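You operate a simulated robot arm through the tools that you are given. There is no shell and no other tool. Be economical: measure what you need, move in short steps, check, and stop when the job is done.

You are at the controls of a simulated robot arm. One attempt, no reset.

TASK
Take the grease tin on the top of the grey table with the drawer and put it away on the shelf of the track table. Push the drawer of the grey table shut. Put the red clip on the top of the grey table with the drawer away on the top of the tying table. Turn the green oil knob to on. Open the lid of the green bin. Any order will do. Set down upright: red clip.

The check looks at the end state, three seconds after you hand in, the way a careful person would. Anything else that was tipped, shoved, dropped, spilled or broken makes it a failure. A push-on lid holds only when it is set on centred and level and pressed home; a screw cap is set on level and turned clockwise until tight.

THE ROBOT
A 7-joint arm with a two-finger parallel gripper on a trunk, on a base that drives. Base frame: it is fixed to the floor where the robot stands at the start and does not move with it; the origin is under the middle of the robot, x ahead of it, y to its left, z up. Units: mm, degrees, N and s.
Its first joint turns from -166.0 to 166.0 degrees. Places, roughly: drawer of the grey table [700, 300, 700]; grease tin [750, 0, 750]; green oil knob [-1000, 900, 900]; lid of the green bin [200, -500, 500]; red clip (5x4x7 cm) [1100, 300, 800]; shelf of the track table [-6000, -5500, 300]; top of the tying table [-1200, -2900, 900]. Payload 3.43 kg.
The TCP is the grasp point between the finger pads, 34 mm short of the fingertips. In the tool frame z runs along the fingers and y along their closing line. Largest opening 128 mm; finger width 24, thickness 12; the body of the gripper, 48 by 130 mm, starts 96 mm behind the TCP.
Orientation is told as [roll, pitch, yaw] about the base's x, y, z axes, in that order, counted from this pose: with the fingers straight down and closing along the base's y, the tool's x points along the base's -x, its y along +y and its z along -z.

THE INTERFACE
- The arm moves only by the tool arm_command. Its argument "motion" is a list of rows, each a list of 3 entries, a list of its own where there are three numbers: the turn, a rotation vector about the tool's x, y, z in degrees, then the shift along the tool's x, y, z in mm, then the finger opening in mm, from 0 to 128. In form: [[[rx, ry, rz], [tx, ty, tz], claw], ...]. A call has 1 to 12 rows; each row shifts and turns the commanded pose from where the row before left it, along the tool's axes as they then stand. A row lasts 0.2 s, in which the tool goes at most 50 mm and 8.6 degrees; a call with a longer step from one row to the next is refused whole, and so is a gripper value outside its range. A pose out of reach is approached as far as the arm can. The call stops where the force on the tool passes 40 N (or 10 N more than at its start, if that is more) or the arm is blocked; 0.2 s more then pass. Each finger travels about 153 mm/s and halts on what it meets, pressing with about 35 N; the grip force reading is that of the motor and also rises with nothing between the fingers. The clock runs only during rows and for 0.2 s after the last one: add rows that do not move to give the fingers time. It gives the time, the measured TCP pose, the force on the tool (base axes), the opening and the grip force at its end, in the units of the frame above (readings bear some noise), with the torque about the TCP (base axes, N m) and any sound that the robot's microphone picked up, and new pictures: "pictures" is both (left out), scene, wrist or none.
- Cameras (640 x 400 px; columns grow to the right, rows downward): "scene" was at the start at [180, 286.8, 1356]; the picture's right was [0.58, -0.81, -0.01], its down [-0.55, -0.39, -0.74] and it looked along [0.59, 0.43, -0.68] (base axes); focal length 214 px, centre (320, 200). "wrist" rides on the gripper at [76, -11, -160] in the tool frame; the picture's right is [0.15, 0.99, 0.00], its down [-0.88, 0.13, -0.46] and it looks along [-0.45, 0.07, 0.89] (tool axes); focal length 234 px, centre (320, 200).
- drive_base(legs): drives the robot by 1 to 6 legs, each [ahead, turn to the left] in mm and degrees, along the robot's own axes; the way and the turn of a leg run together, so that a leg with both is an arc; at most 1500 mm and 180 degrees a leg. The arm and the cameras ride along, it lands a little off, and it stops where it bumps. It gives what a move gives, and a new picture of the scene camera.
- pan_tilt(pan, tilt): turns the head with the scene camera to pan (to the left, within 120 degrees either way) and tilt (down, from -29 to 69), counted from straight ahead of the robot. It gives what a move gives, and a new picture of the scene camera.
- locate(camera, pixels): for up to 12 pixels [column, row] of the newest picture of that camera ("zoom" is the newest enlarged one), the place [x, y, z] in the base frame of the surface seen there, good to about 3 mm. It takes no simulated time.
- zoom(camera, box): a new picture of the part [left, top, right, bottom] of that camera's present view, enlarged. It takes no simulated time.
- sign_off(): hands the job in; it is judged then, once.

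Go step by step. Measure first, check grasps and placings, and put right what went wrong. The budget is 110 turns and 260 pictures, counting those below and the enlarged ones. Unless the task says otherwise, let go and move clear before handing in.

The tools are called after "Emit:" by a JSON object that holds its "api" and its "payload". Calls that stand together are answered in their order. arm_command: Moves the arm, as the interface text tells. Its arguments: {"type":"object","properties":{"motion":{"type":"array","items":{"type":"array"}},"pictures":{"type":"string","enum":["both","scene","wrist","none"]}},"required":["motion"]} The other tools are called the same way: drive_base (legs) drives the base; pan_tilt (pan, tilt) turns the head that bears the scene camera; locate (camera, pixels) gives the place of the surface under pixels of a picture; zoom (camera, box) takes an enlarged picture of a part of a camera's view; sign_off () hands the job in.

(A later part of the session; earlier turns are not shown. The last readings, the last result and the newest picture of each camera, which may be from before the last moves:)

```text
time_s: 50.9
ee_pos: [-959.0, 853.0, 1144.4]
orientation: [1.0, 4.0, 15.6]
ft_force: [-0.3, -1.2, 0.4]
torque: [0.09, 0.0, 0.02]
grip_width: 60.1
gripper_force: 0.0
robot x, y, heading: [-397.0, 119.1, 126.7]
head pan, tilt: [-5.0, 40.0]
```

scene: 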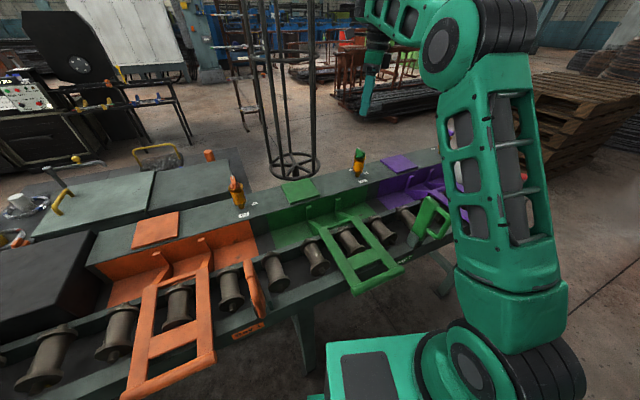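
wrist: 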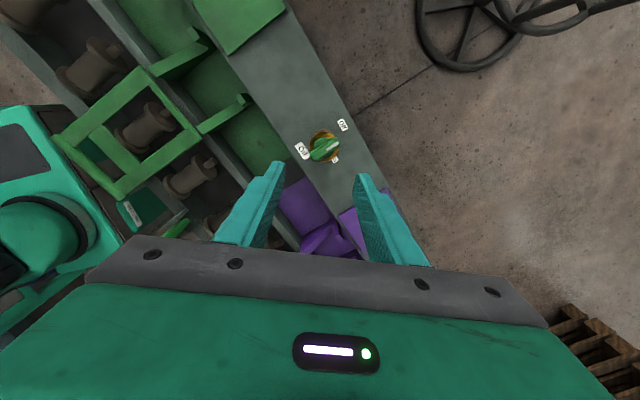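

Emit:
{"api": "zoom", "payload": {"camera": "wrist", "box": [280, 110, 368, 170]}}

Emit:
{"api": "locate", "payload": {"camera": "zoom", "pixels": [[250, 290], [320, 260], [400, 230], [270, 250], [360, 280], [425, 115], [395, 345], [160, 275], [340, 190], [415, 225]]}}

```text
6.67 times, centred on (324, 140) of wrist
```

zoom: 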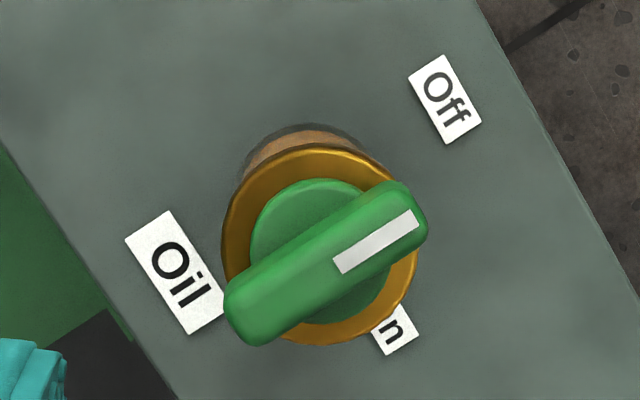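

```text
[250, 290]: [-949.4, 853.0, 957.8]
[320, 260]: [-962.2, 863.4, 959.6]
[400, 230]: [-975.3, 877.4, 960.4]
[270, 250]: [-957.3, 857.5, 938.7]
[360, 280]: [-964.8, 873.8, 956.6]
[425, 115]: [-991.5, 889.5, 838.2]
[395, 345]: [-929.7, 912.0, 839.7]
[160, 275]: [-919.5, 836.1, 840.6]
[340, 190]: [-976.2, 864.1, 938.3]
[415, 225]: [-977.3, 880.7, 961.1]
```

The bar knob is centred at about (-962,865), top z 960, and points exactly at Off (146°). On lies towards 56°, so it needs −90°. I'll turn the tool so the fingers straddle the bar, choosing the way that leaves wrist travel, and level it.

Emit:
{"api": "arm_command", "payload": {"motion": [[[1, -4, -6.7], [0, 0, 0], 70], [[0, 0, -8.3], [0, 0, 0], 70], [[0, 0, -8.3], [0, 0, 0], 70], [[0, 0, -8.3], [0, 0, 0], 70], [[0, 0, -8.3], [0, 0, 0], 70], [[0, 0, -8.3], [0, 0, 0], 70], [[0, 0, -8.3], [0, 0, 0], 70], [[0, 0, -8.3], [0, 0, 0], 70], [[0, 0, -8.3], [0, 0, 0], 70], [[0, 0, -8.3], [0, 0, 0], 70], [[0, 0, -8.3], [0, 0, 0], 70]], "pictures": "none"}}

Emit:
{"api": "arm_command", "payload": {"motion": [[[0, 0, -8.2], [0, 0, 0], 70], [[0, 0, -8.2], [0, 0, 0], 70], [[0, 0, -8.2], [0, 0, 0], 70], [[0, 0, -8.2], [0, 0, 0], 70], [[0, 0, -8.2], [0, 0, 0], 70], [[0, 0, 0], [0, 0, 40], 70]], "pictures": "wrist"}}

```text
time_s: 53.2
ee_pos: [-956.7, 852.7, 1142.4]
orientation: [0.1, -0.2, 105.1]
ft_force: [0.4, -0.6, 0.4]
torque: [-0.01, -0.03, 0.0]
grip_width: 69.7
gripper_force: 0.0
robot x, y, heading: [-396.5, 119.4, 127.1]
head pan, tilt: [-5.0, 40.0]
```

```text
time_s: 54.6
ee_pos: [-955.7, 850.4, 1104.6]
orientation: [-0.1, -0.1, 146.2]
ft_force: [-0.4, -0.1, 1.1]
torque: [0.05, 0.04, 0.0]
grip_width: 70.1
gripper_force: 0.1
robot x, y, heading: [-393.8, 121.6, 127.2]
head pan, tilt: [-5.0, 40.0]
```

wrist: 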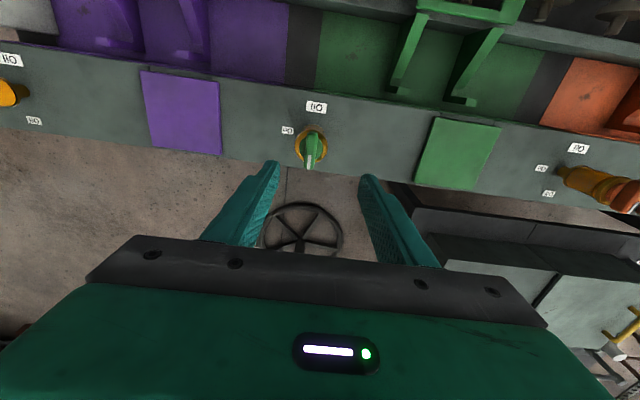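

The tool is aligned and level. I'll measure the knob bar again from here.

Emit:
{"api": "zoom", "payload": {"camera": "wrist", "box": [270, 115, 350, 175]}}

Emit:
{"api": "locate", "payload": {"camera": "wrist", "pixels": [[312, 136], [310, 165], [312, 145], [308, 155], [315, 155], [323, 148], [298, 148]]}}

```text
6.67 times, centred on (310, 145) of wrist
```

zoom: 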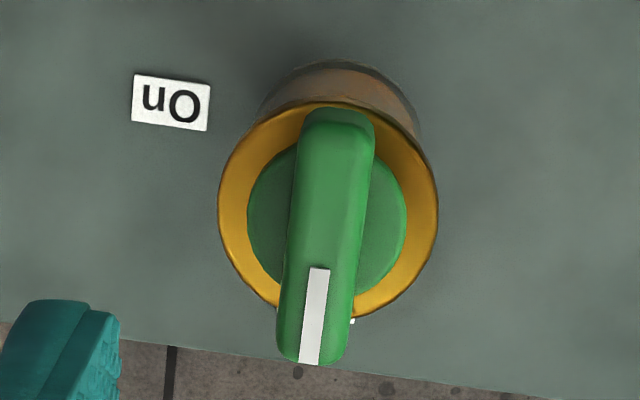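

```text
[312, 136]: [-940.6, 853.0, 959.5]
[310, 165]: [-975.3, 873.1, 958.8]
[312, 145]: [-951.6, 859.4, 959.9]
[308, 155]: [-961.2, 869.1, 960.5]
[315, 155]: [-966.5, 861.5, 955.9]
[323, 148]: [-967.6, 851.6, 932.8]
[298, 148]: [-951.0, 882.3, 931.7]
```

The knob axis is at about (-959,865). The bar spans z 935–960 above a disk, so I'll grip only its upper part with the tips at ~938.

Emit:
{"api": "arm_command", "payload": {"motion": [[[0, 0, 0], [-10.9, -10.3, 0], 60], [[0, 0, 0], [0, 0, 45], 60], [[0, 0, 0], [0, 0, 45], 60], [[0, 0, 0], [0, 0, 37], 60], [[0, 0, 0], [0, 0, 0], 60]], "pictures": "both"}}

```text
time_s: 55.9
ee_pos: [-960.7, 867.5, 973.6]
orientation: [-0.1, -0.2, 146.2]
ft_force: [0.2, 0.0, 0.9]
torque: [0.02, 0.01, 0.01]
grip_width: 60.0
gripper_force: 0.0
robot x, y, heading: [-395.0, 120.4, 127.0]
head pan, tilt: [-5.0, 40.0]
```

scene: 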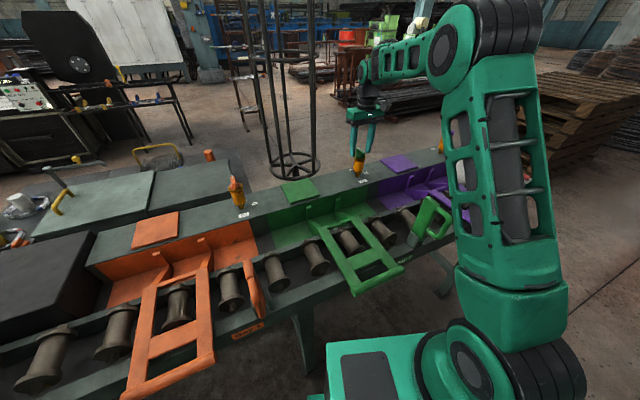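
wrist: 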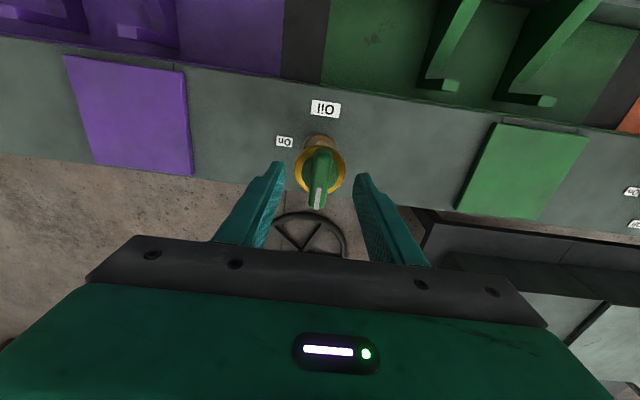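

The tips are centred on the bar. I'll close on it.

Emit:
{"api": "arm_command", "payload": {"motion": [[[0, 0, 0], [0, 0, 0], 30], [[0, 0, 0], [0, 0, 0], 15], [[0, 0, 0], [0, 0, 0], 8], [[0, 0, 0], [0, 0, 0], 8]], "pictures": "wrist"}}

```text
time_s: 56.9
ee_pos: [-959.5, 867.6, 975.9]
orientation: [-0.1, -0.2, 146.1]
ft_force: [1.7, 2.0, -2.1]
torque: [0.0, 0.35, -0.01]
grip_width: 14.7
gripper_force: 44.8
robot x, y, heading: [-393.7, 120.0, 127.0]
head pan, tilt: [-5.0, 40.0]
```

wrist: 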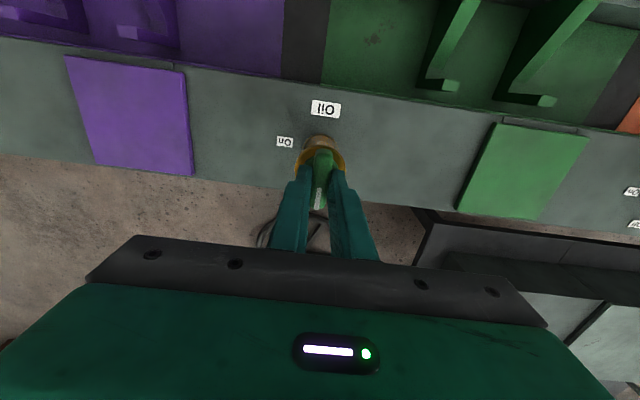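

The bar is held at 14.7 mm. I'll turn it clockwise from above towards On, the first 48° now.

Emit:
{"api": "arm_command", "payload": {"motion": [[[0, 0, 8], [0, 0, 0], 8], [[0, 0, 8], [0, 0, 0], 8], [[0, 0, 8], [0, 0, 0], 8], [[0, 0, 8], [0, 0, 0], 8], [[0, 0, 8], [0, 0, 0], 8], [[0, 0, 8], [0, 0, 0], 8]], "pictures": "wrist"}}

```text
time_s: 58.2
ee_pos: [-958.7, 867.1, 973.1]
orientation: [-0.2, -0.2, 97.9]
ft_force: [18.5, 2.2, 0.5]
torque: [-0.24, -0.45, 0.05]
grip_width: 15.1
gripper_force: 44.7
robot x, y, heading: [-397.8, 117.2, 126.8]
head pan, tilt: [-5.0, 40.0]
```

wrist: 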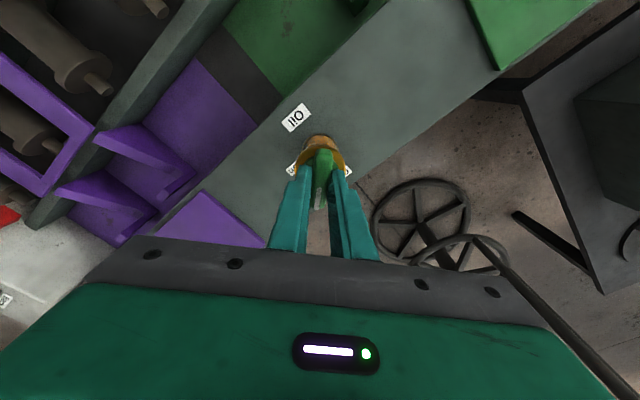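

It turned with the fingers, with 18 N of side load. I'll ease 2 mm that way and turn the remaining 42°.

Emit:
{"api": "arm_command", "payload": {"motion": [[[0, 0, 8.3], [0, -2, 0], 8], [[0, 0, 8.3], [0, 0, 0], 8], [[0, 0, 8.3], [0, 0, 0], 8], [[0, 0, 8.3], [0, 0, 0], 8], [[0, 0, 8.3], [0, 0, 0], 8], [[0, 0, 1], [0, 0, 0], 8]], "pictures": "wrist"}}

```text
time_s: 59.6
ee_pos: [-957.5, 867.7, 974.5]
orientation: [0.0, -0.2, 55.6]
ft_force: [9.9, 0.4, -6.5]
torque: [-0.5, -0.4, 0.73]
grip_width: 14.8
gripper_force: 44.5
robot x, y, heading: [-394.2, 117.2, 127.0]
head pan, tilt: [-5.0, 40.0]
```

wrist: 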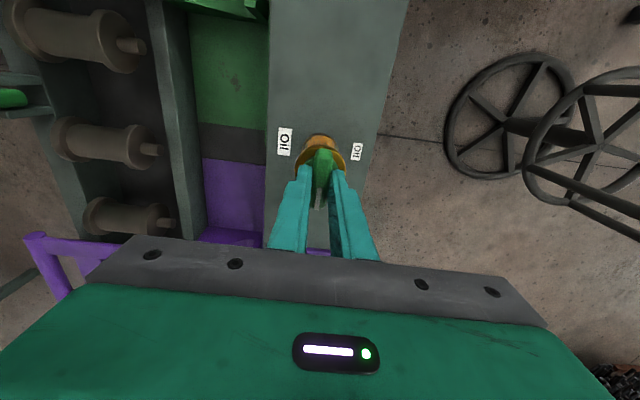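

Torque about z has risen to 0.73 N·m, so the stop is reached at yaw 56. I'll open, lift and check.

Emit:
{"api": "arm_command", "payload": {"motion": [[[0, 0, 0], [0, 0, 0], 30], [[0, 0, 0], [0, 0, 0], 60], [[0, 0, 0], [0, 0, -45], 60], [[0, 0, 0], [0, 0, -45], 60], [[0, 0, 0], [0, 0, -45], 60], [[0, 0, 0], [0, 0, -45], 60], [[0, 0, 0], [0, 0, -45], 60]], "pictures": "wrist"}}

Emit:
{"api": "zoom", "payload": {"camera": "wrist", "box": [270, 90, 370, 160]}}

Emit:
{"api": "zoom", "payload": {"camera": "scene", "box": [320, 135, 400, 185]}}

```text
time_s: 61.2
ee_pos: [-959.1, 864.6, 1200.9]
orientation: [0.1, -0.2, 55.7]
ft_force: [-0.7, -0.5, -0.3]
torque: [0.02, 0.01, 0.04]
grip_width: 60.0
gripper_force: 0.1
robot x, y, heading: [-394.9, 120.8, 126.9]
head pan, tilt: [-5.0, 40.0]
```

wrist: 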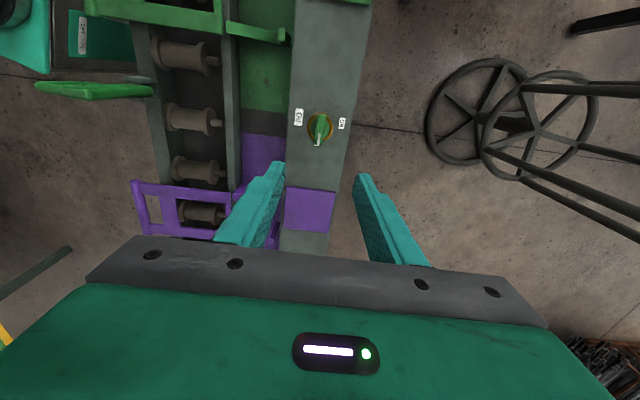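

```text
5.71 times, centred on (320, 125) of wrist
```

zoom: 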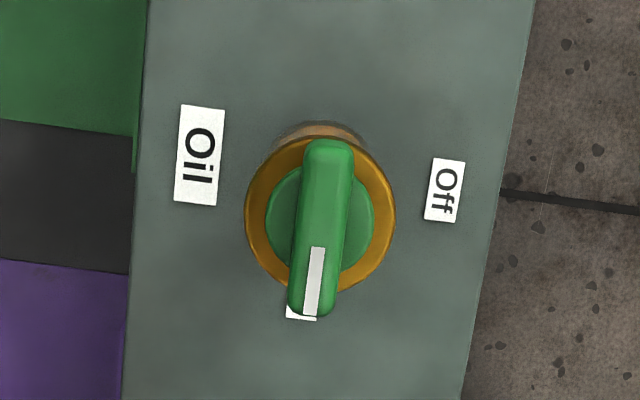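

```text
8.00 times, centred on (360, 160) of scene
```

zoom: 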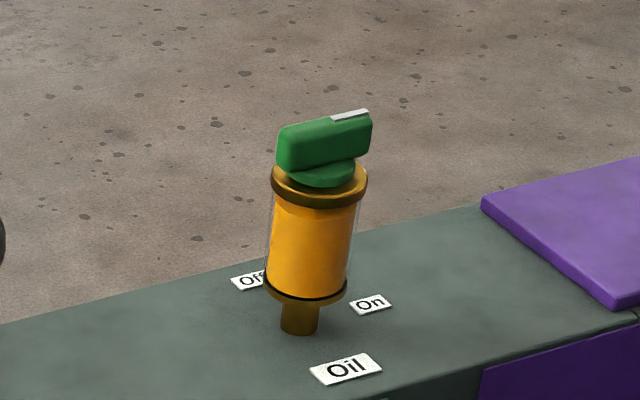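

The knob now points at On. Next is the bin: I'll back to mid-corridor and turn right so I can see it.

Emit:
{"api": "drive_base", "payload": {"legs": [[-170, 0], [0, -85]]}}

Emit:
{"api": "pan_tilt", "payload": {"pan": -95, "tilt": 35}}

```text
time_s: 66.8
ee_pos: [401.6, 604.9, 1200.1]
orientation: [0.1, -0.1, -29.7]
ft_force: [-0.4, 1.4, -0.6]
torque: [0.04, 0.01, 0.03]
grip_width: 59.9
gripper_force: 0.1
robot x, y, heading: [-319.4, 4.4, 41.6]
head pan, tilt: [-5.0, 40.0]
```

scene: 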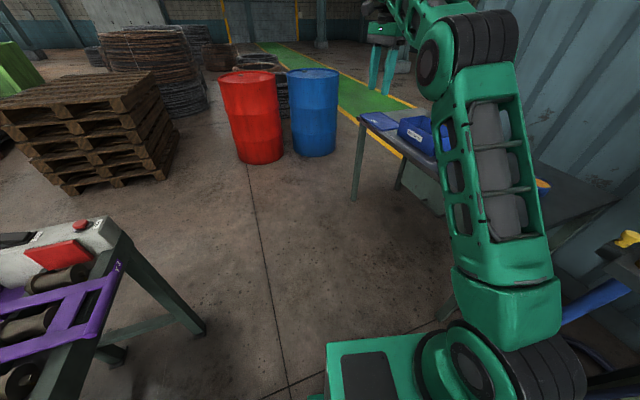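

```text
time_s: 68.5
ee_pos: [390.8, 594.2, 1213.3]
orientation: [0.8, -0.3, -29.5]
ft_force: [-0.4, -0.3, 0.8]
torque: [-0.04, -0.01, 0.02]
grip_width: 60.1
gripper_force: 0.0
robot x, y, heading: [-318.8, 1.4, 41.2]
head pan, tilt: [-95.0, 35.0]
```

scene: 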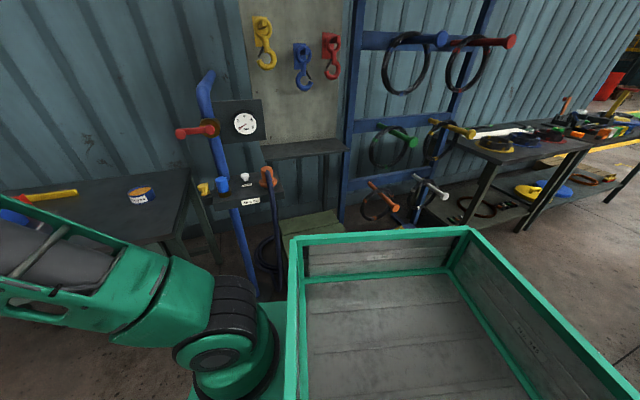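

The bin is under the small wall shelf at about (310,222). I'll zoom in and measure it.

Emit:
{"api": "zoom", "payload": {"camera": "scene", "box": [180, 130, 380, 255]}}

Emit:
{"api": "locate", "payload": {"camera": "zoom", "pixels": [[320, 305], [480, 260], [360, 345], [520, 310], [270, 65], [525, 45], [370, 250], [285, 125], [190, 170], [300, 300], [440, 280], [180, 330]]}}

```text
3.20 times, centred on (280, 192) of scene
```

zoom: 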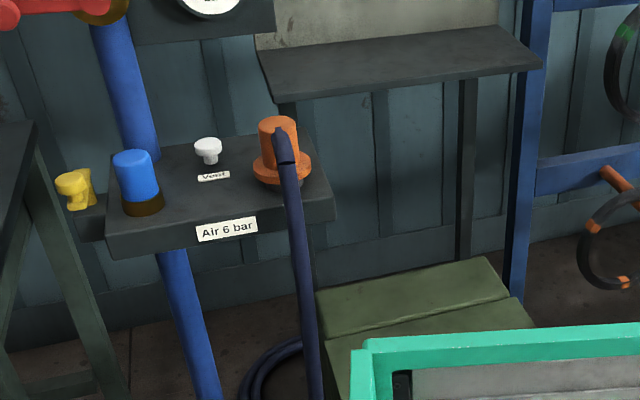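

```text
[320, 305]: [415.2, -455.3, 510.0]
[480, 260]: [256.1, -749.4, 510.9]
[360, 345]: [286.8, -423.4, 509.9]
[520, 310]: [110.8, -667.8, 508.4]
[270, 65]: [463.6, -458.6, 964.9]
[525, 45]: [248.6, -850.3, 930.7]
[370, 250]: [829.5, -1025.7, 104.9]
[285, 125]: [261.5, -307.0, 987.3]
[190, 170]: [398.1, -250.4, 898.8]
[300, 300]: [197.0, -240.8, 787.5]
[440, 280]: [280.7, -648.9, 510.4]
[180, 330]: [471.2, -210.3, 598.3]
```

The bin top is at z 510, under the wall shelf and beside the air station. I'll retract the arm for the turn, face the wall squarely, and back off a bit for a clear look.

Emit:
{"api": "arm_command", "payload": {"motion": [[[0, 0, 0], [15, -40, 0], 60], [[0, 0, 0], [15, -40, 0], 60], [[0, 0, 0], [15, -40, 0], 60], [[0, 0, 0], [15, -40, 0], 60], [[0, 0, 0], [15, -40, 0], 60], [[0, 0, 0], [15, -40, 0], 60], [[0, 0, 0], [15, -40, 0], 60]], "pictures": "none"}}

Emit:
{"api": "drive_base", "payload": {"legs": [[0, -75], [-130, 0]]}}

Emit:
{"api": "pan_tilt", "payload": {"pan": -25, "tilt": 40}}

```text
time_s: 70.3
ee_pos: [127.3, 439.4, 1191.6]
orientation: [-3.0, -1.3, -24.1]
ft_force: [2.0, 0.6, -0.9]
torque: [-0.05, 0.22, 0.0]
grip_width: 59.8
gripper_force: 0.0
robot x, y, heading: [-317.3, 6.5, 41.6]
head pan, tilt: [-95.0, 35.0]
stopped in row 7: the arm was blocked; the commanded pose is now the measured one
```

```text
time_s: 72.5
ee_pos: [279.5, 148.1, 1207.1]
orientation: [-2.1, -1.4, -48.8]
ft_force: [0.1, 0.2, 0.2]
torque: [0.05, 0.05, -0.01]
grip_width: 60.0
gripper_force: 0.1
robot x, y, heading: [-318.0, 14.2, 9.9]
head pan, tilt: [-95.0, 35.0]
stopped in leg 1: the robot was blocked; the commanded pose is now the measured one
```

scene: 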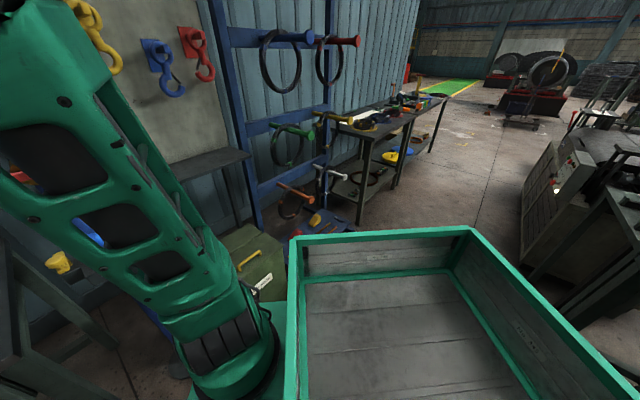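

```text
time_s: 73.9
ee_pos: [279.0, 147.6, 1207.0]
orientation: [-2.1, -1.1, -49.1]
ft_force: [0.1, 0.0, 0.7]
torque: [-0.03, 0.0, 0.01]
grip_width: 59.9
gripper_force: 0.1
robot x, y, heading: [-321.8, 9.3, 9.9]
head pan, tilt: [-25.0, 40.0]
```

scene: 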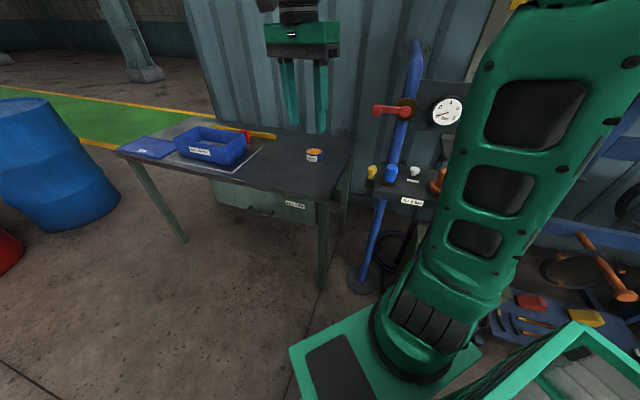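

Nothing is near the base, and the earlier false stop cleared on a retry. I'll continue the turn.

Emit:
{"api": "drive_base", "payload": {"legs": [[0, -43], [-130, 0]]}}

Emit:
{"api": "pan_tilt", "payload": {"pan": -20, "tilt": 40}}

```text
time_s: 74.8
ee_pos: [242.6, 124.4, 1221.9]
orientation: [-0.8, -2.2, -55.3]
ft_force: [-1.2, 2.6, -0.4]
torque: [-0.33, -0.18, 0.02]
grip_width: 60.1
gripper_force: 0.0
robot x, y, heading: [-318.3, 13.2, 8.8]
head pan, tilt: [-25.0, 40.0]
stopped in leg 1: the robot was blocked; the commanded pose is now the measured one
```

scene: 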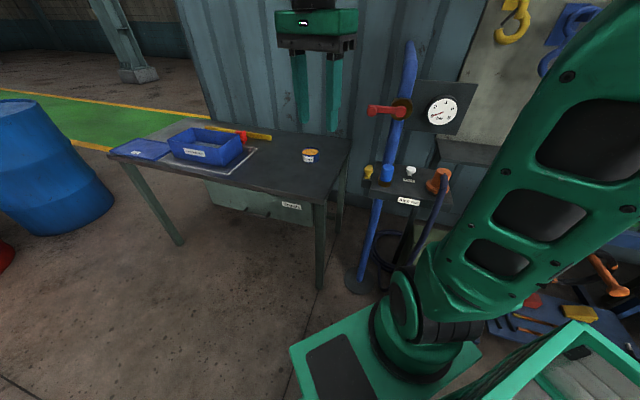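

```text
time_s: 75.4
ee_pos: [244.7, 120.0, 1220.9]
orientation: [-0.8, -1.9, -55.6]
ft_force: [0.7, -0.1, -0.2]
torque: [-0.02, 0.0, -0.02]
grip_width: 60.3
gripper_force: 0.0
robot x, y, heading: [-320.0, 10.0, 8.5]
head pan, tilt: [-20.0, 40.0]
```

scene: 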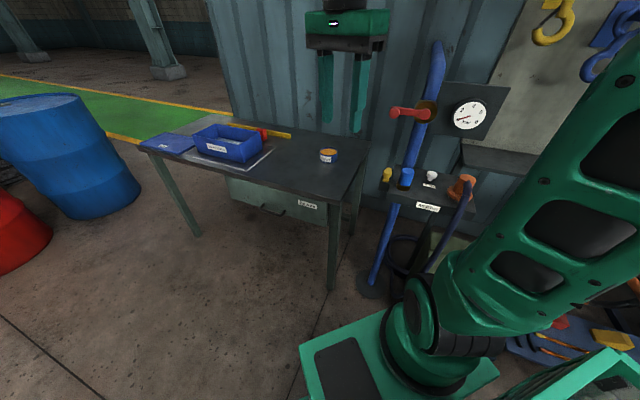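

It's blocked again, and the arm leans to the right, so the elbow may be touching something. I'll look at the elbow.

Emit:
{"api": "pan_tilt", "payload": {"pan": -60, "tilt": -5}}

Emit:
{"api": "pan_tilt", "payload": {"pan": -115, "tilt": 25}}

```text
time_s: 76.6
ee_pos: [245.0, 119.8, 1220.7]
orientation: [-0.9, -1.9, -55.7]
ft_force: [0.6, 0.4, -0.6]
torque: [-0.02, 0.02, 0.01]
grip_width: 60.1
gripper_force: 0.0
robot x, y, heading: [-322.2, 12.2, 8.7]
head pan, tilt: [-60.0, -5.0]
```

scene: 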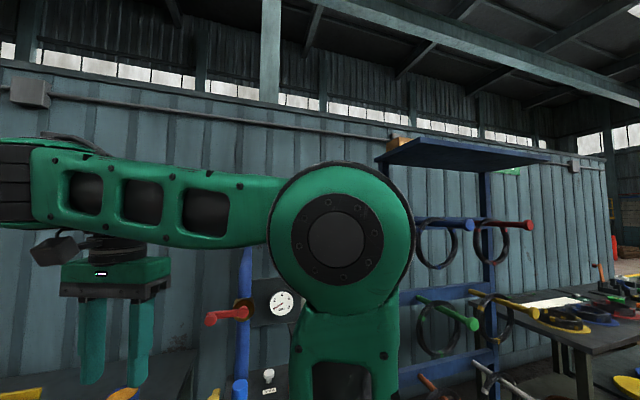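

```text
time_s: 77.8
ee_pos: [244.6, 119.6, 1220.2]
orientation: [-0.8, -1.9, -55.7]
ft_force: [-0.2, 0.5, 0.2]
torque: [-0.01, 0.02, -0.02]
grip_width: 59.9
gripper_force: 0.0
robot x, y, heading: [-320.7, 11.8, 8.6]
head pan, tilt: [-115.0, 25.0]
```

scene: 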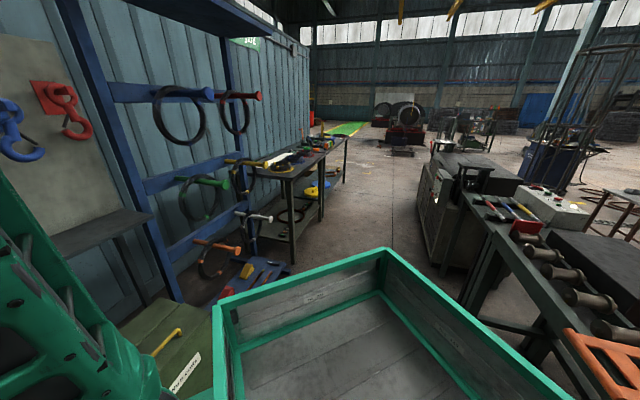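

The elbow is clear. The orange bay frame at (600,370) sticks out near the tail, so I'll measure it.

Emit:
{"api": "locate", "payload": {"camera": "scene", "pixels": [[590, 340], [620, 385], [570, 320], [530, 290], [540, 385], [385, 255], [220, 310], [600, 360], [180, 345], [178, 370], [150, 330]]}}

Emit:
{"api": "zoom", "payload": {"camera": "scene", "box": [60, 250, 300, 400]}}

```text
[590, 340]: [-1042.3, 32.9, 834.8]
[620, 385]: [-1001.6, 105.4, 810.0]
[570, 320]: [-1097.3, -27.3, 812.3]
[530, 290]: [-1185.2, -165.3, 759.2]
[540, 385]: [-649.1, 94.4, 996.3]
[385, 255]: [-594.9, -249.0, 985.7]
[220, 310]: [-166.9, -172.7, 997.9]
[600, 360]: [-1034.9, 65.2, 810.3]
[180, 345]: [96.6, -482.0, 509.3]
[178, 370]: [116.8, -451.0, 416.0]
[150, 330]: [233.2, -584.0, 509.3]
```

```text
2.67 times, centred on (180, 325) of scene
```

zoom: 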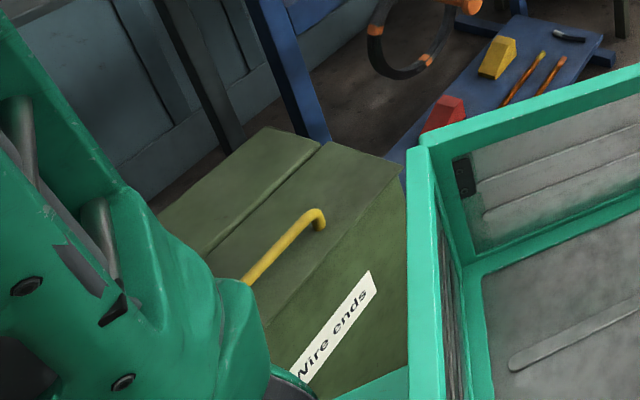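

Nothing outside touches the base, so the retracted arm is probably jamming against the robot itself. I'll extend and raise it, then turn again.

Emit:
{"api": "arm_command", "payload": {"motion": [[[0, 0, 0], [-14, 30, -25], 60], [[0, 0, 0], [-14, 30, -25], 60], [[0, 0, 0], [-14, 30, -25], 60], [[0, 0, 0], [-14, 30, -25], 60]], "pictures": "none"}}

Emit:
{"api": "drive_base", "payload": {"legs": [[0, -42]]}}

```text
time_s: 79.0
ee_pos: [372.7, 102.5, 1330.1]
orientation: [-0.3, -2.5, -61.0]
ft_force: [-2.5, -0.3, 0.8]
torque: [0.09, -0.17, 0.04]
grip_width: 60.3
gripper_force: 0.0
out of reach, approached as far as the arm can: row 3
robot x, y, heading: [-318.0, 9.3, 8.7]
head pan, tilt: [-115.0, 25.0]
stopped in row 4: the arm was blocked; the commanded pose is now the measured one
```

```text
time_s: 81.6
ee_pos: [260.2, -380.9, 1329.4]
orientation: [-0.4, -2.5, -102.6]
ft_force: [0.2, 0.2, 0.1]
torque: [0.01, 0.03, 0.01]
grip_width: 59.9
gripper_force: 0.1
robot x, y, heading: [-313.8, 17.2, -33.3]
head pan, tilt: [-115.0, 25.0]
```

scene: 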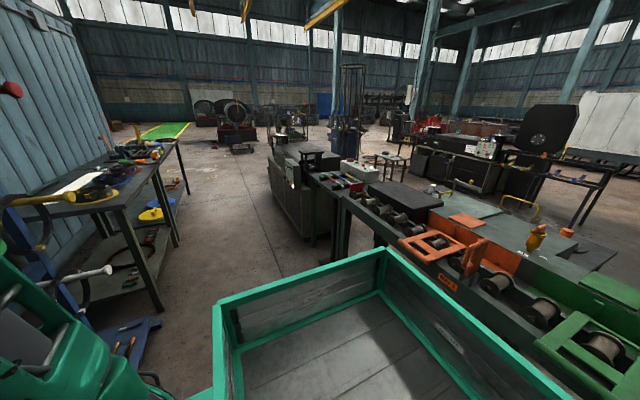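

The turn worked. Now I'll look at the bin from the front.

Emit:
{"api": "pan_tilt", "payload": {"pan": -15, "tilt": 45}}

Emit:
{"api": "pan_tilt", "payload": {"pan": -45, "tilt": 50}}

```text
time_s: 83.3
ee_pos: [250.1, -372.7, 1338.4]
orientation: [0.3, -2.8, -102.5]
ft_force: [0.3, -0.6, -0.4]
torque: [-0.01, 0.01, 0.0]
grip_width: 59.9
gripper_force: 0.0
robot x, y, heading: [-309.8, 22.9, -33.4]
head pan, tilt: [-15.0, 45.0]
```

scene: 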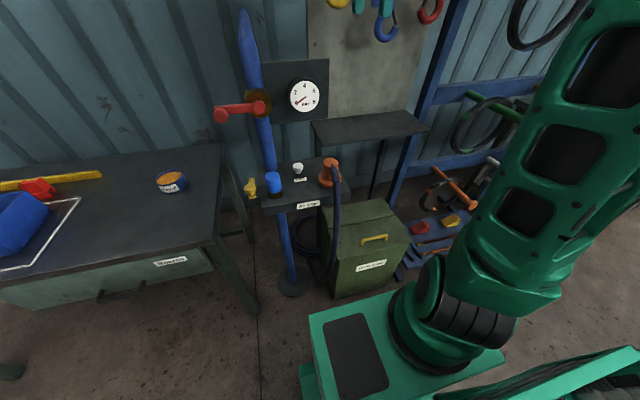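

```text
time_s: 84.3
ee_pos: [249.8, -373.4, 1338.5]
orientation: [0.3, -2.8, -102.7]
ft_force: [0.5, 0.3, -0.5]
torque: [-0.03, 0.01, -0.02]
grip_width: 60.2
gripper_force: 0.1
robot x, y, heading: [-312.6, 19.9, -33.5]
head pan, tilt: [-45.0, 50.0]
```

scene: 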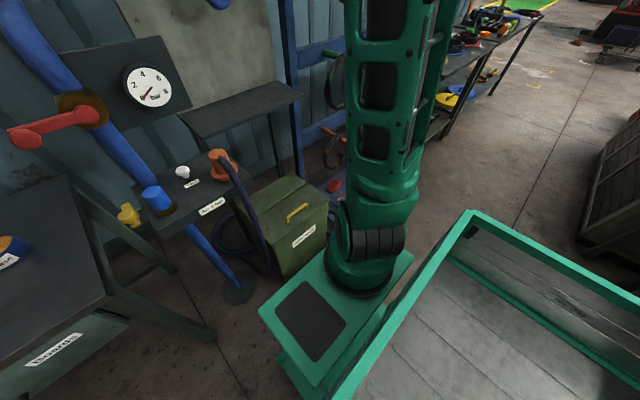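

The bin is clearly visible here at (290,220). I'll zoom in and measure the handle, lid and shelf.

Emit:
{"api": "zoom", "payload": {"camera": "scene", "box": [170, 60, 350, 290]}}

Emit:
{"api": "locate", "payload": {"camera": "zoom", "pixels": [[198, 266], [234, 247], [216, 256], [148, 279], [191, 350], [274, 293], [228, 262], [236, 222], [110, 150], [228, 62], [195, 225], [180, 252]]}}

Emit:
{"api": "locate", "payload": {"camera": "scene", "pixels": [[288, 219], [307, 206], [298, 211], [280, 268], [327, 225], [252, 196], [297, 180], [300, 95], [230, 160], [205, 175], [245, 210], [255, 260]]}}

```text
1.74 times, centred on (260, 175) of scene
```

zoom: 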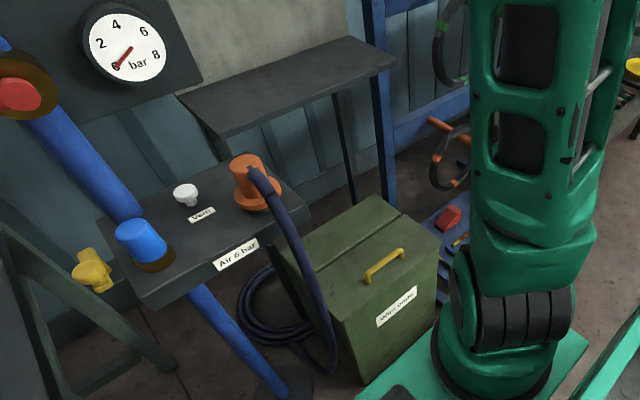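

```text
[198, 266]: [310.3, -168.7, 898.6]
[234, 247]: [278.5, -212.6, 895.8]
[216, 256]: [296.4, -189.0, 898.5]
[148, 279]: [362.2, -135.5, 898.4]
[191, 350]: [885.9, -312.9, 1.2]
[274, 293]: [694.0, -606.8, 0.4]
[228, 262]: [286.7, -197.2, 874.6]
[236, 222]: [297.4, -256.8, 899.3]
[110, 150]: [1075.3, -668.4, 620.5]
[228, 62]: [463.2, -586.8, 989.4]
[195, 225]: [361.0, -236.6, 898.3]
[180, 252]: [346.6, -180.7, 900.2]
```

```text
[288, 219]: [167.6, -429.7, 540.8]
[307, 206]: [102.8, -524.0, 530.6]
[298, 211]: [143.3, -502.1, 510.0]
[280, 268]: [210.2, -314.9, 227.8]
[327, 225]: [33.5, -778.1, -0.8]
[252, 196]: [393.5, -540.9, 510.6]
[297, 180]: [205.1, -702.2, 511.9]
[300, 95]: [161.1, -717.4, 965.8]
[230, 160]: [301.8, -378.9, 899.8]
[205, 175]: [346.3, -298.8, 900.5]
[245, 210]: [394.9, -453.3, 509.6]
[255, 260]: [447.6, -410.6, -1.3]
```

The handle rod runs along the table direction e: centre (137,-478), top z≈540, 30 mm above the lid. The hinge crease is at n≈473. It's too close now, so I'll back up 130 mm.

Emit:
{"api": "drive_base", "payload": {"legs": [[-130, 0]]}}

Emit:
{"api": "locate", "payload": {"camera": "scene", "pixels": [[320, 200]]}}

```text
time_s: 85.6
ee_pos: [142.7, -303.1, 1337.5]
orientation: [0.4, -2.9, -102.6]
ft_force: [-0.2, 0.2, 0.3]
torque: [0.0, 0.01, -0.01]
grip_width: 60.0
gripper_force: 0.2
robot x, y, heading: [-424.5, 91.9, -33.4]
head pan, tilt: [-45.0, 50.0]
```

scene: 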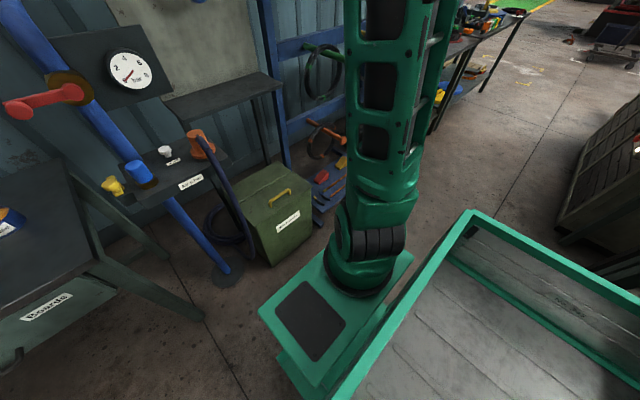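

```text
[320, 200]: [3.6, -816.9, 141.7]
```

I'll turn square to the handle, level the tool, move above it and start down.

Emit:
{"api": "arm_command", "payload": {"motion": [[[0.4, 2.9, 7], [0, 0, 0], 60], [[0, 0, 7], [0, 0, 0], 60], [[0, 0, 7], [0, 0, 0], 60], [[0, 0, 0], [-37, 23, 0], 60], [[0, 0, 0], [-37, 23, 0], 60], [[0, 0, 0], [-37, 23, 0], 60], [[0, 0, 0], [-37, 23, 0], 60], [[0, 0, 0], [0, 0, 45], 60], [[0, 0, 0], [0, 0, 45], 60], [[0, 0, 0], [0, 0, 45], 60], [[0, 0, 0], [0, 0, 45], 60], [[0, 0, 0], [0, 0, 45], 60]], "pictures": "both"}}

```text
time_s: 88.2
ee_pos: [124.7, -466.2, 1123.5]
orientation: [0.8, -0.1, -123.5]
ft_force: [0.5, -0.2, 0.4]
torque: [-0.02, 0.01, 0.0]
grip_width: 60.2
gripper_force: 0.0
robot x, y, heading: [-420.6, 87.4, -33.3]
head pan, tilt: [-45.0, 50.0]
```

scene: 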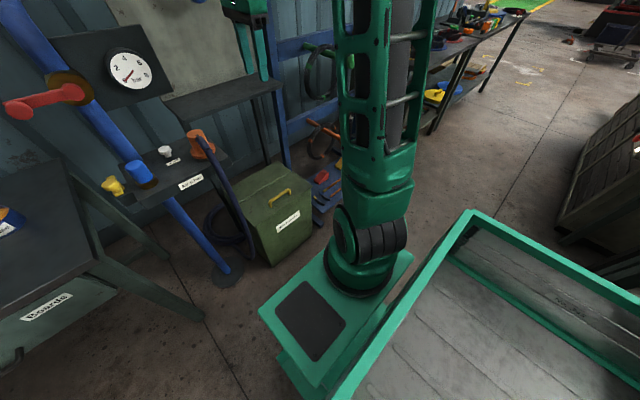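
wrist: 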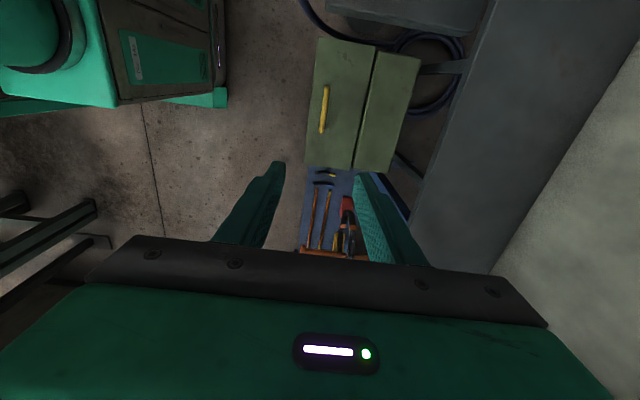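

The wrist now looks straight down on the bin. I'll measure the handle, lid and crease from here.

Emit:
{"api": "locate", "payload": {"camera": "wrist", "pixels": [[326, 88], [323, 128], [325, 108], [375, 60], [354, 165], [318, 42], [305, 160], [340, 100], [420, 62], [390, 170]]}}

Emit:
{"api": "zoom", "payload": {"camera": "wrist", "box": [290, 30, 430, 180]}}

```text
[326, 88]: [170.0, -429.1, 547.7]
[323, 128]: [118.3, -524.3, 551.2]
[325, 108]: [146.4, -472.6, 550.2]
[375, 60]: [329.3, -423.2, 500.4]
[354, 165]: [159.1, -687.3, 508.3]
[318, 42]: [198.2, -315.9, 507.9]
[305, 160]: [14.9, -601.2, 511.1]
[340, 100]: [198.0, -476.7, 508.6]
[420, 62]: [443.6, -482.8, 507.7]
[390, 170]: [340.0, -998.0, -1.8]
```

```text
2.67 times, centred on (360, 105) of wrist
```

zoom: 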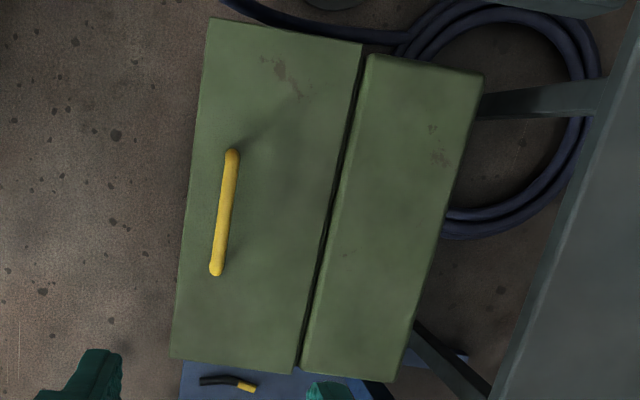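

The handle rod centre is n≈385, e≈-316, top z 550; the hinge crease is at n≈511. I'll shift 22 mm over and come down to about 635.

Emit:
{"api": "arm_command", "payload": {"motion": [[[0, 0, 0], [3, 22, 20], 60], [[0, 0, 0], [0, 0, 47], 60], [[0, 0, 0], [0, 0, 47], 60], [[0, 0, 0], [0, 0, 47], 60], [[0, 0, 0], [0, 0, 47], 60], [[0, 0, 0], [0, 0, 47], 60], [[0, 0, 0], [0, 0, 47], 60], [[0, 0, 0], [0, 0, 47], 60], [[0, 0, 0], [0, 0, 47], 60], [[0, 0, 0], [0, 0, 47], 60], [[0, 0, 0], [0, 0, 47], 60]], "pictures": "both"}}

```text
time_s: 90.6
ee_pos: [150.1, -479.0, 631.2]
orientation: [0.8, 0.1, -123.6]
ft_force: [-0.5, -0.1, 0.4]
torque: [-0.01, -0.01, 0.0]
grip_width: 60.2
gripper_force: 0.1
robot x, y, heading: [-421.8, 88.5, -33.5]
head pan, tilt: [-45.0, 50.0]
```

scene: 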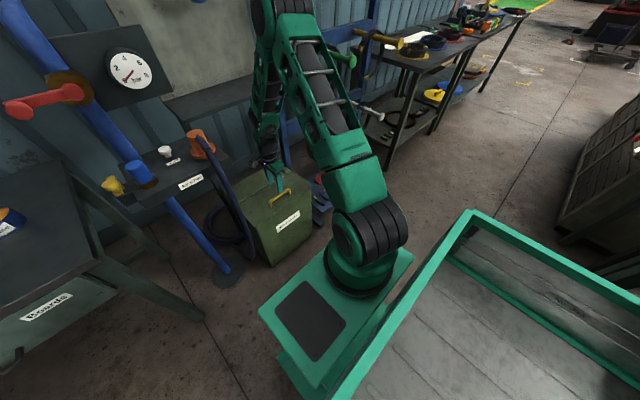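
wrist: 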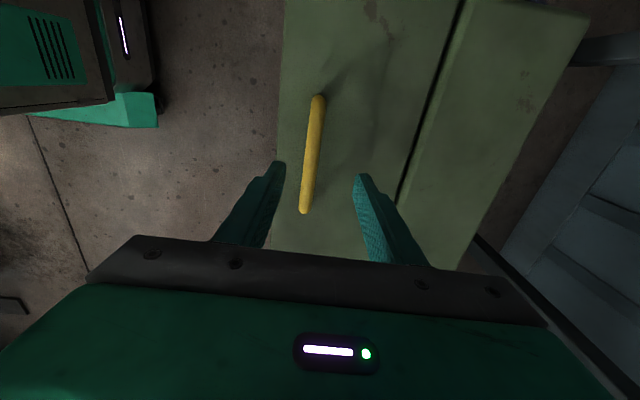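

I'll measure the rod once more from this close.

Emit:
{"api": "locate", "payload": {"camera": "wrist", "pixels": [[317, 105], [310, 155], [304, 205], [340, 150], [290, 150]]}}

```text
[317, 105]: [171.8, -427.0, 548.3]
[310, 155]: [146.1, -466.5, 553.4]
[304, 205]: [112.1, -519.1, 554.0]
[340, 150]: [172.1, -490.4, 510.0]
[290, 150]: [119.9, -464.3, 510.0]
```

The rod is at n=380.5, top z 553, lid z 510. I'll shift −10 mm, go down so the tips are at ~525, and close.

Emit:
{"api": "arm_command", "payload": {"motion": [[[0, 0, 0], [2, -10, 0], 50], [[0, 0, 0], [0, 0, 36], 50], [[0, 0, 0], [0, 0, 36], 50], [[0, 0, 0], [0, 0, 0], 25], [[0, 0, 0], [0, 0, 0], 8], [[0, 0, 0], [0, 0, 0], 6], [[0, 0, 0], [0, 0, 0], 6]], "pictures": "wrist"}}

```text
time_s: 92.2
ee_pos: [143.3, -472.8, 561.1]
orientation: [0.7, 0.0, -123.6]
ft_force: [1.7, -3.0, -3.3]
torque: [-0.01, 0.05, -0.07]
grip_width: 15.3
gripper_force: 44.9
robot x, y, heading: [-421.3, 88.1, -33.1]
head pan, tilt: [-45.0, 50.0]
```

wrist: 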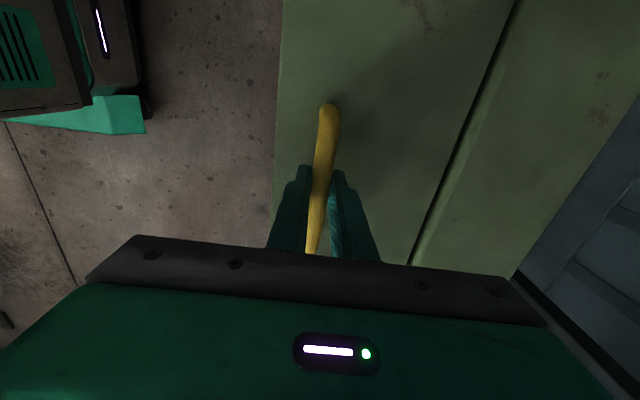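

The rod is held at 15.3 mm. I'll lift along the hinge arc (radius ~135 mm), the first 30°.

Emit:
{"api": "arm_command", "payload": {"motion": [[[0, 0, 0], [0, 5, -17], 6], [[0, 0, 0], [0, 8, -16], 6], [[0, 0, 0], [0, 10, -15], 6], [[0, 0, 0], [0, 12, -13], 6]], "pictures": "both"}}

```text
time_s: 93.3
ee_pos: [165.1, -487.4, 633.6]
orientation: [1.4, 0.3, -123.6]
ft_force: [-0.9, 1.1, -0.6]
torque: [-0.05, -0.16, -0.01]
grip_width: 0.2
gripper_force: 33.2
robot x, y, heading: [-422.3, 90.7, -33.3]
head pan, tilt: [-45.0, 50.0]
stopped in row 4: the force on the tool passed its limit at 43 N (the readings are from after the stop); the commanded pose is now the measured one
```

scene: 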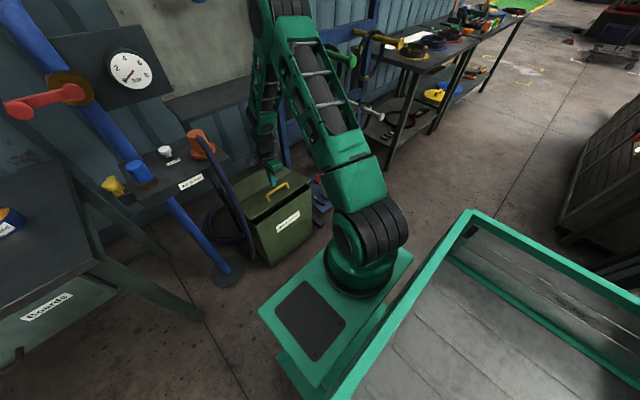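
wrist: 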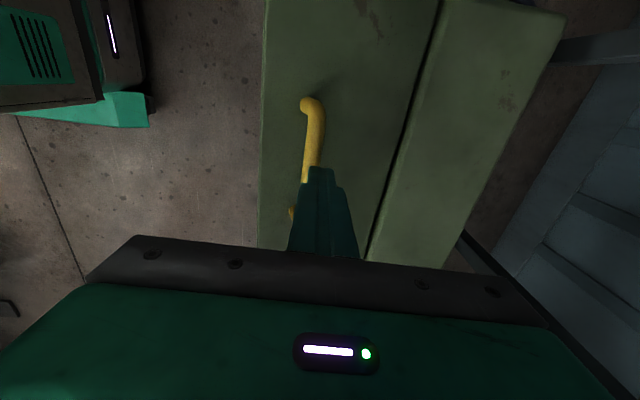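

The fingers slipped off the rod and closed. I'll see where the lid and handle are now.

Emit:
{"api": "locate", "payload": {"camera": "wrist", "pixels": [[312, 120], [306, 165], [292, 215], [280, 100], [270, 200], [400, 80], [430, 100], [350, 100]]}}

Emit:
{"api": "zoom", "payload": {"camera": "scene", "box": [200, 140, 340, 280]}}

```text
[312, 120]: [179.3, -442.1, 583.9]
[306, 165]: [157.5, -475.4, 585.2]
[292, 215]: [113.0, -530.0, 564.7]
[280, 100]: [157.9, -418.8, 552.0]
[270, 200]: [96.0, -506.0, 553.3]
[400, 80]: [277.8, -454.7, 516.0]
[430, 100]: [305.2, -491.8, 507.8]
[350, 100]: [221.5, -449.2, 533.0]
```

```text
2.86 times, centred on (270, 210) of scene
```

zoom: 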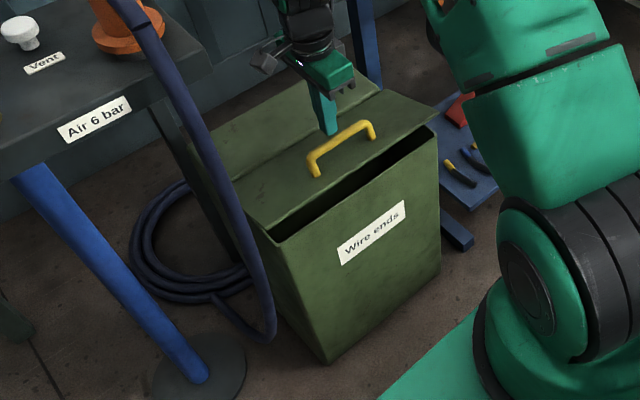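

The lid is about 18° open and stays there by friction. I'll re-grip with the tool tilted 30° towards the wall so the finger pushes along the arc: first raise, open, tilt and line up.

Emit:
{"api": "arm_command", "payload": {"motion": [[[0, 0, 0], [0, 0, -25], 0], [[0, 0, 0], [0, 0, -25], 20], [[-7.5, 0, 0], [0, 0, 0], 50], [[-7.5, 0, 0], [0, 0, 0], 50], [[-7.5, 0, 0], [0, 0, 0], 50], [[-7.5, 0, 0], [0, 0, 0], 50], [[0, 0, 0], [0, -32, 5], 50], [[0, 0, 0], [0, -32, 5], 50], [[0, 0, 0], [0, 0, 0], 50]], "pictures": "both"}}

```text
time_s: 95.3
ee_pos: [122.9, -459.8, 640.8]
orientation: [31.7, 0.3, -123.6]
ft_force: [0.2, 0.3, -0.6]
torque: [0.01, -0.01, 0.0]
grip_width: 50.0
gripper_force: 0.2
robot x, y, heading: [-424.5, 91.6, -33.4]
head pan, tilt: [-45.0, 50.0]
```

scene: 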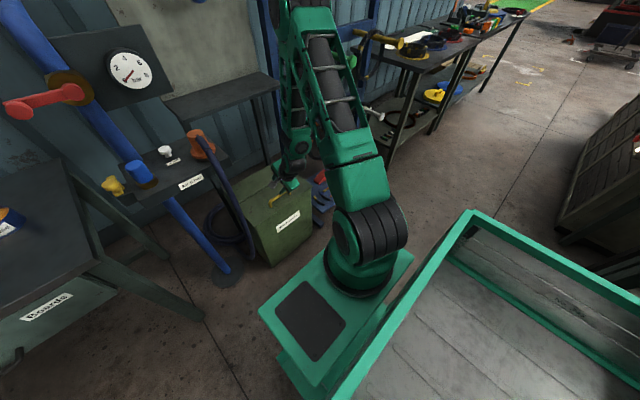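
wrist: 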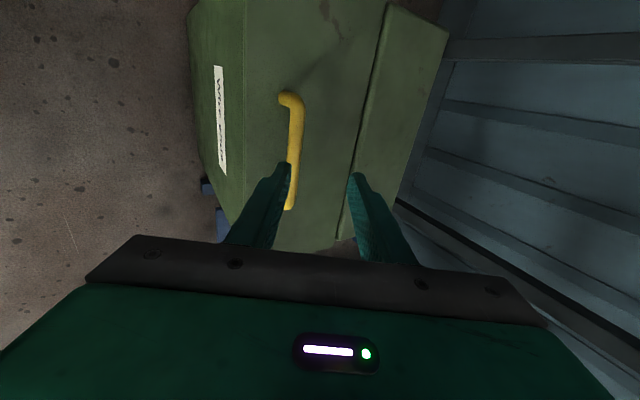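

Emit:
{"api": "locate", "payload": {"camera": "wrist", "pixels": [[296, 110], [294, 145], [291, 195], [330, 120], [245, 120]]}}

```text
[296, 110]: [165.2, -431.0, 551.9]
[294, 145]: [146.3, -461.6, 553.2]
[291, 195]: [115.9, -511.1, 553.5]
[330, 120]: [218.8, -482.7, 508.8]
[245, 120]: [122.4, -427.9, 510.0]
```

The lid fell shut again once released, so it needs holding right through. I'll tilt to 45°, slide the fingers over the rod with a narrow 30 mm opening, and grip.

Emit:
{"api": "arm_command", "payload": {"motion": [[[-7, 0, 0], [0, 0, 0], 40], [[-7, 0, 0], [0, 0, 0], 30], [[0, 0, 0], [0, -26, 0], 30], [[0, 0, 0], [0, -26.5, 0], 30], [[0, 0, 0], [0, 0, 20], 30], [[0, 0, 0], [0, 0, 0], 30]], "pictures": "wrist"}}

Emit:
{"api": "locate", "payload": {"camera": "wrist", "pixels": [[320, 120], [320, 160], [318, 140]]}}

```text
time_s: 96.7
ee_pos: [107.9, -449.2, 586.4]
orientation: [45.7, 0.0, -123.6]
ft_force: [-1.1, 0.2, -0.6]
torque: [0.02, -0.03, -0.01]
grip_width: 30.1
gripper_force: 0.0
robot x, y, heading: [-421.4, 89.0, -33.1]
head pan, tilt: [-45.0, 50.0]
```

wrist: 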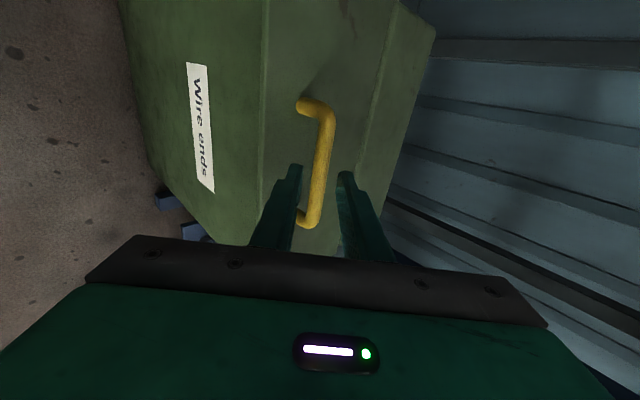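

```text
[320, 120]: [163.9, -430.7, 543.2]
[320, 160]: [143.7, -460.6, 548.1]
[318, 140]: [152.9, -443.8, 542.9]
```

Aligned on the rod. I'll advance 40 mm and close.

Emit:
{"api": "arm_command", "payload": {"motion": [[[0, 0, 0], [0, -2, 20], 30], [[0, 0, 0], [0, 0, 21], 30], [[0, 0, 0], [0, 0, 0], 10], [[0, 0, 0], [0, 0, 0], 6], [[0, 0, 0], [0, 0, 0], 6]], "pictures": "wrist"}}

```text
time_s: 97.9
ee_pos: [133.7, -464.4, 558.4]
orientation: [45.8, 0.1, -123.6]
ft_force: [4.6, 1.6, 15.4]
torque: [-0.51, -0.01, 0.38]
grip_width: 15.5
gripper_force: 45.0
robot x, y, heading: [-424.0, 90.3, -33.2]
head pan, tilt: [-45.0, 50.0]
```

wrist: 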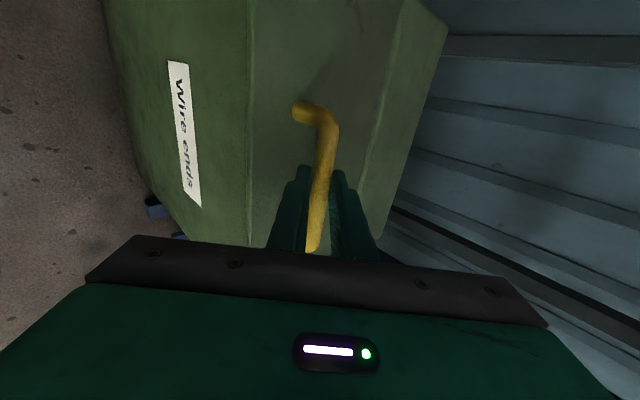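

Held again, at 15.5 mm. I'll lift along the arc to about 29° with constant tilt.

Emit:
{"api": "arm_command", "payload": {"motion": [[[0, 0, 0], [0, 10, -4.5], 4], [[0, 0, 0], [0, 10, -4], 4], [[0, 0, 0], [0, 10.7, -3.5], 4], [[0, 0, 0], [0, 12, -2.5], 4], [[0, 0, 0], [0, 12, -1.5], 4], [[0, 0, 0], [0, 11, -0.5], 4]], "pictures": "both"}}

```text
time_s: 99.3
ee_pos: [159.4, -482.1, 615.9]
orientation: [45.6, 0.1, -123.5]
ft_force: [11.5, -0.9, -15.0]
torque: [-0.3, 0.39, 0.57]
grip_width: 15.5
gripper_force: 45.1
robot x, y, heading: [-423.2, 91.6, -33.0]
head pan, tilt: [-45.0, 50.0]
```

scene: 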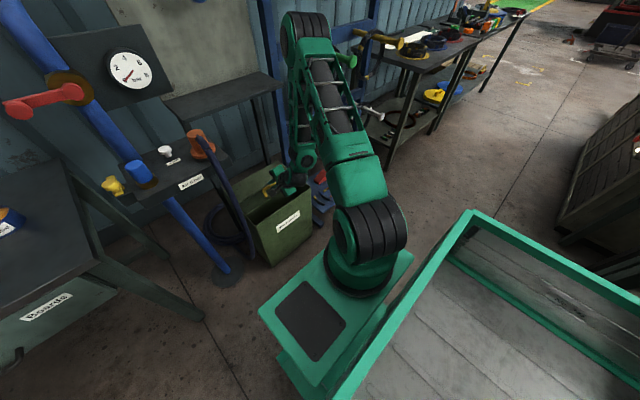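
wrist: 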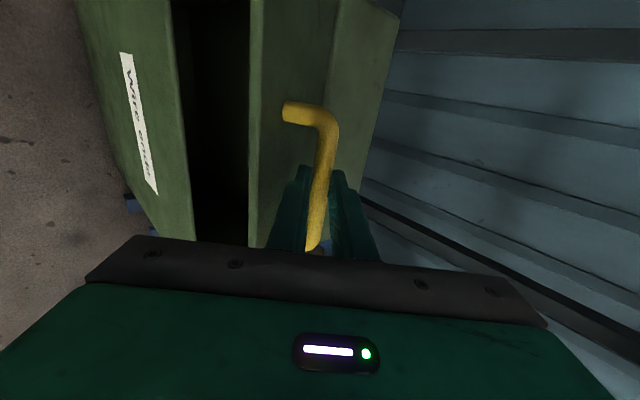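

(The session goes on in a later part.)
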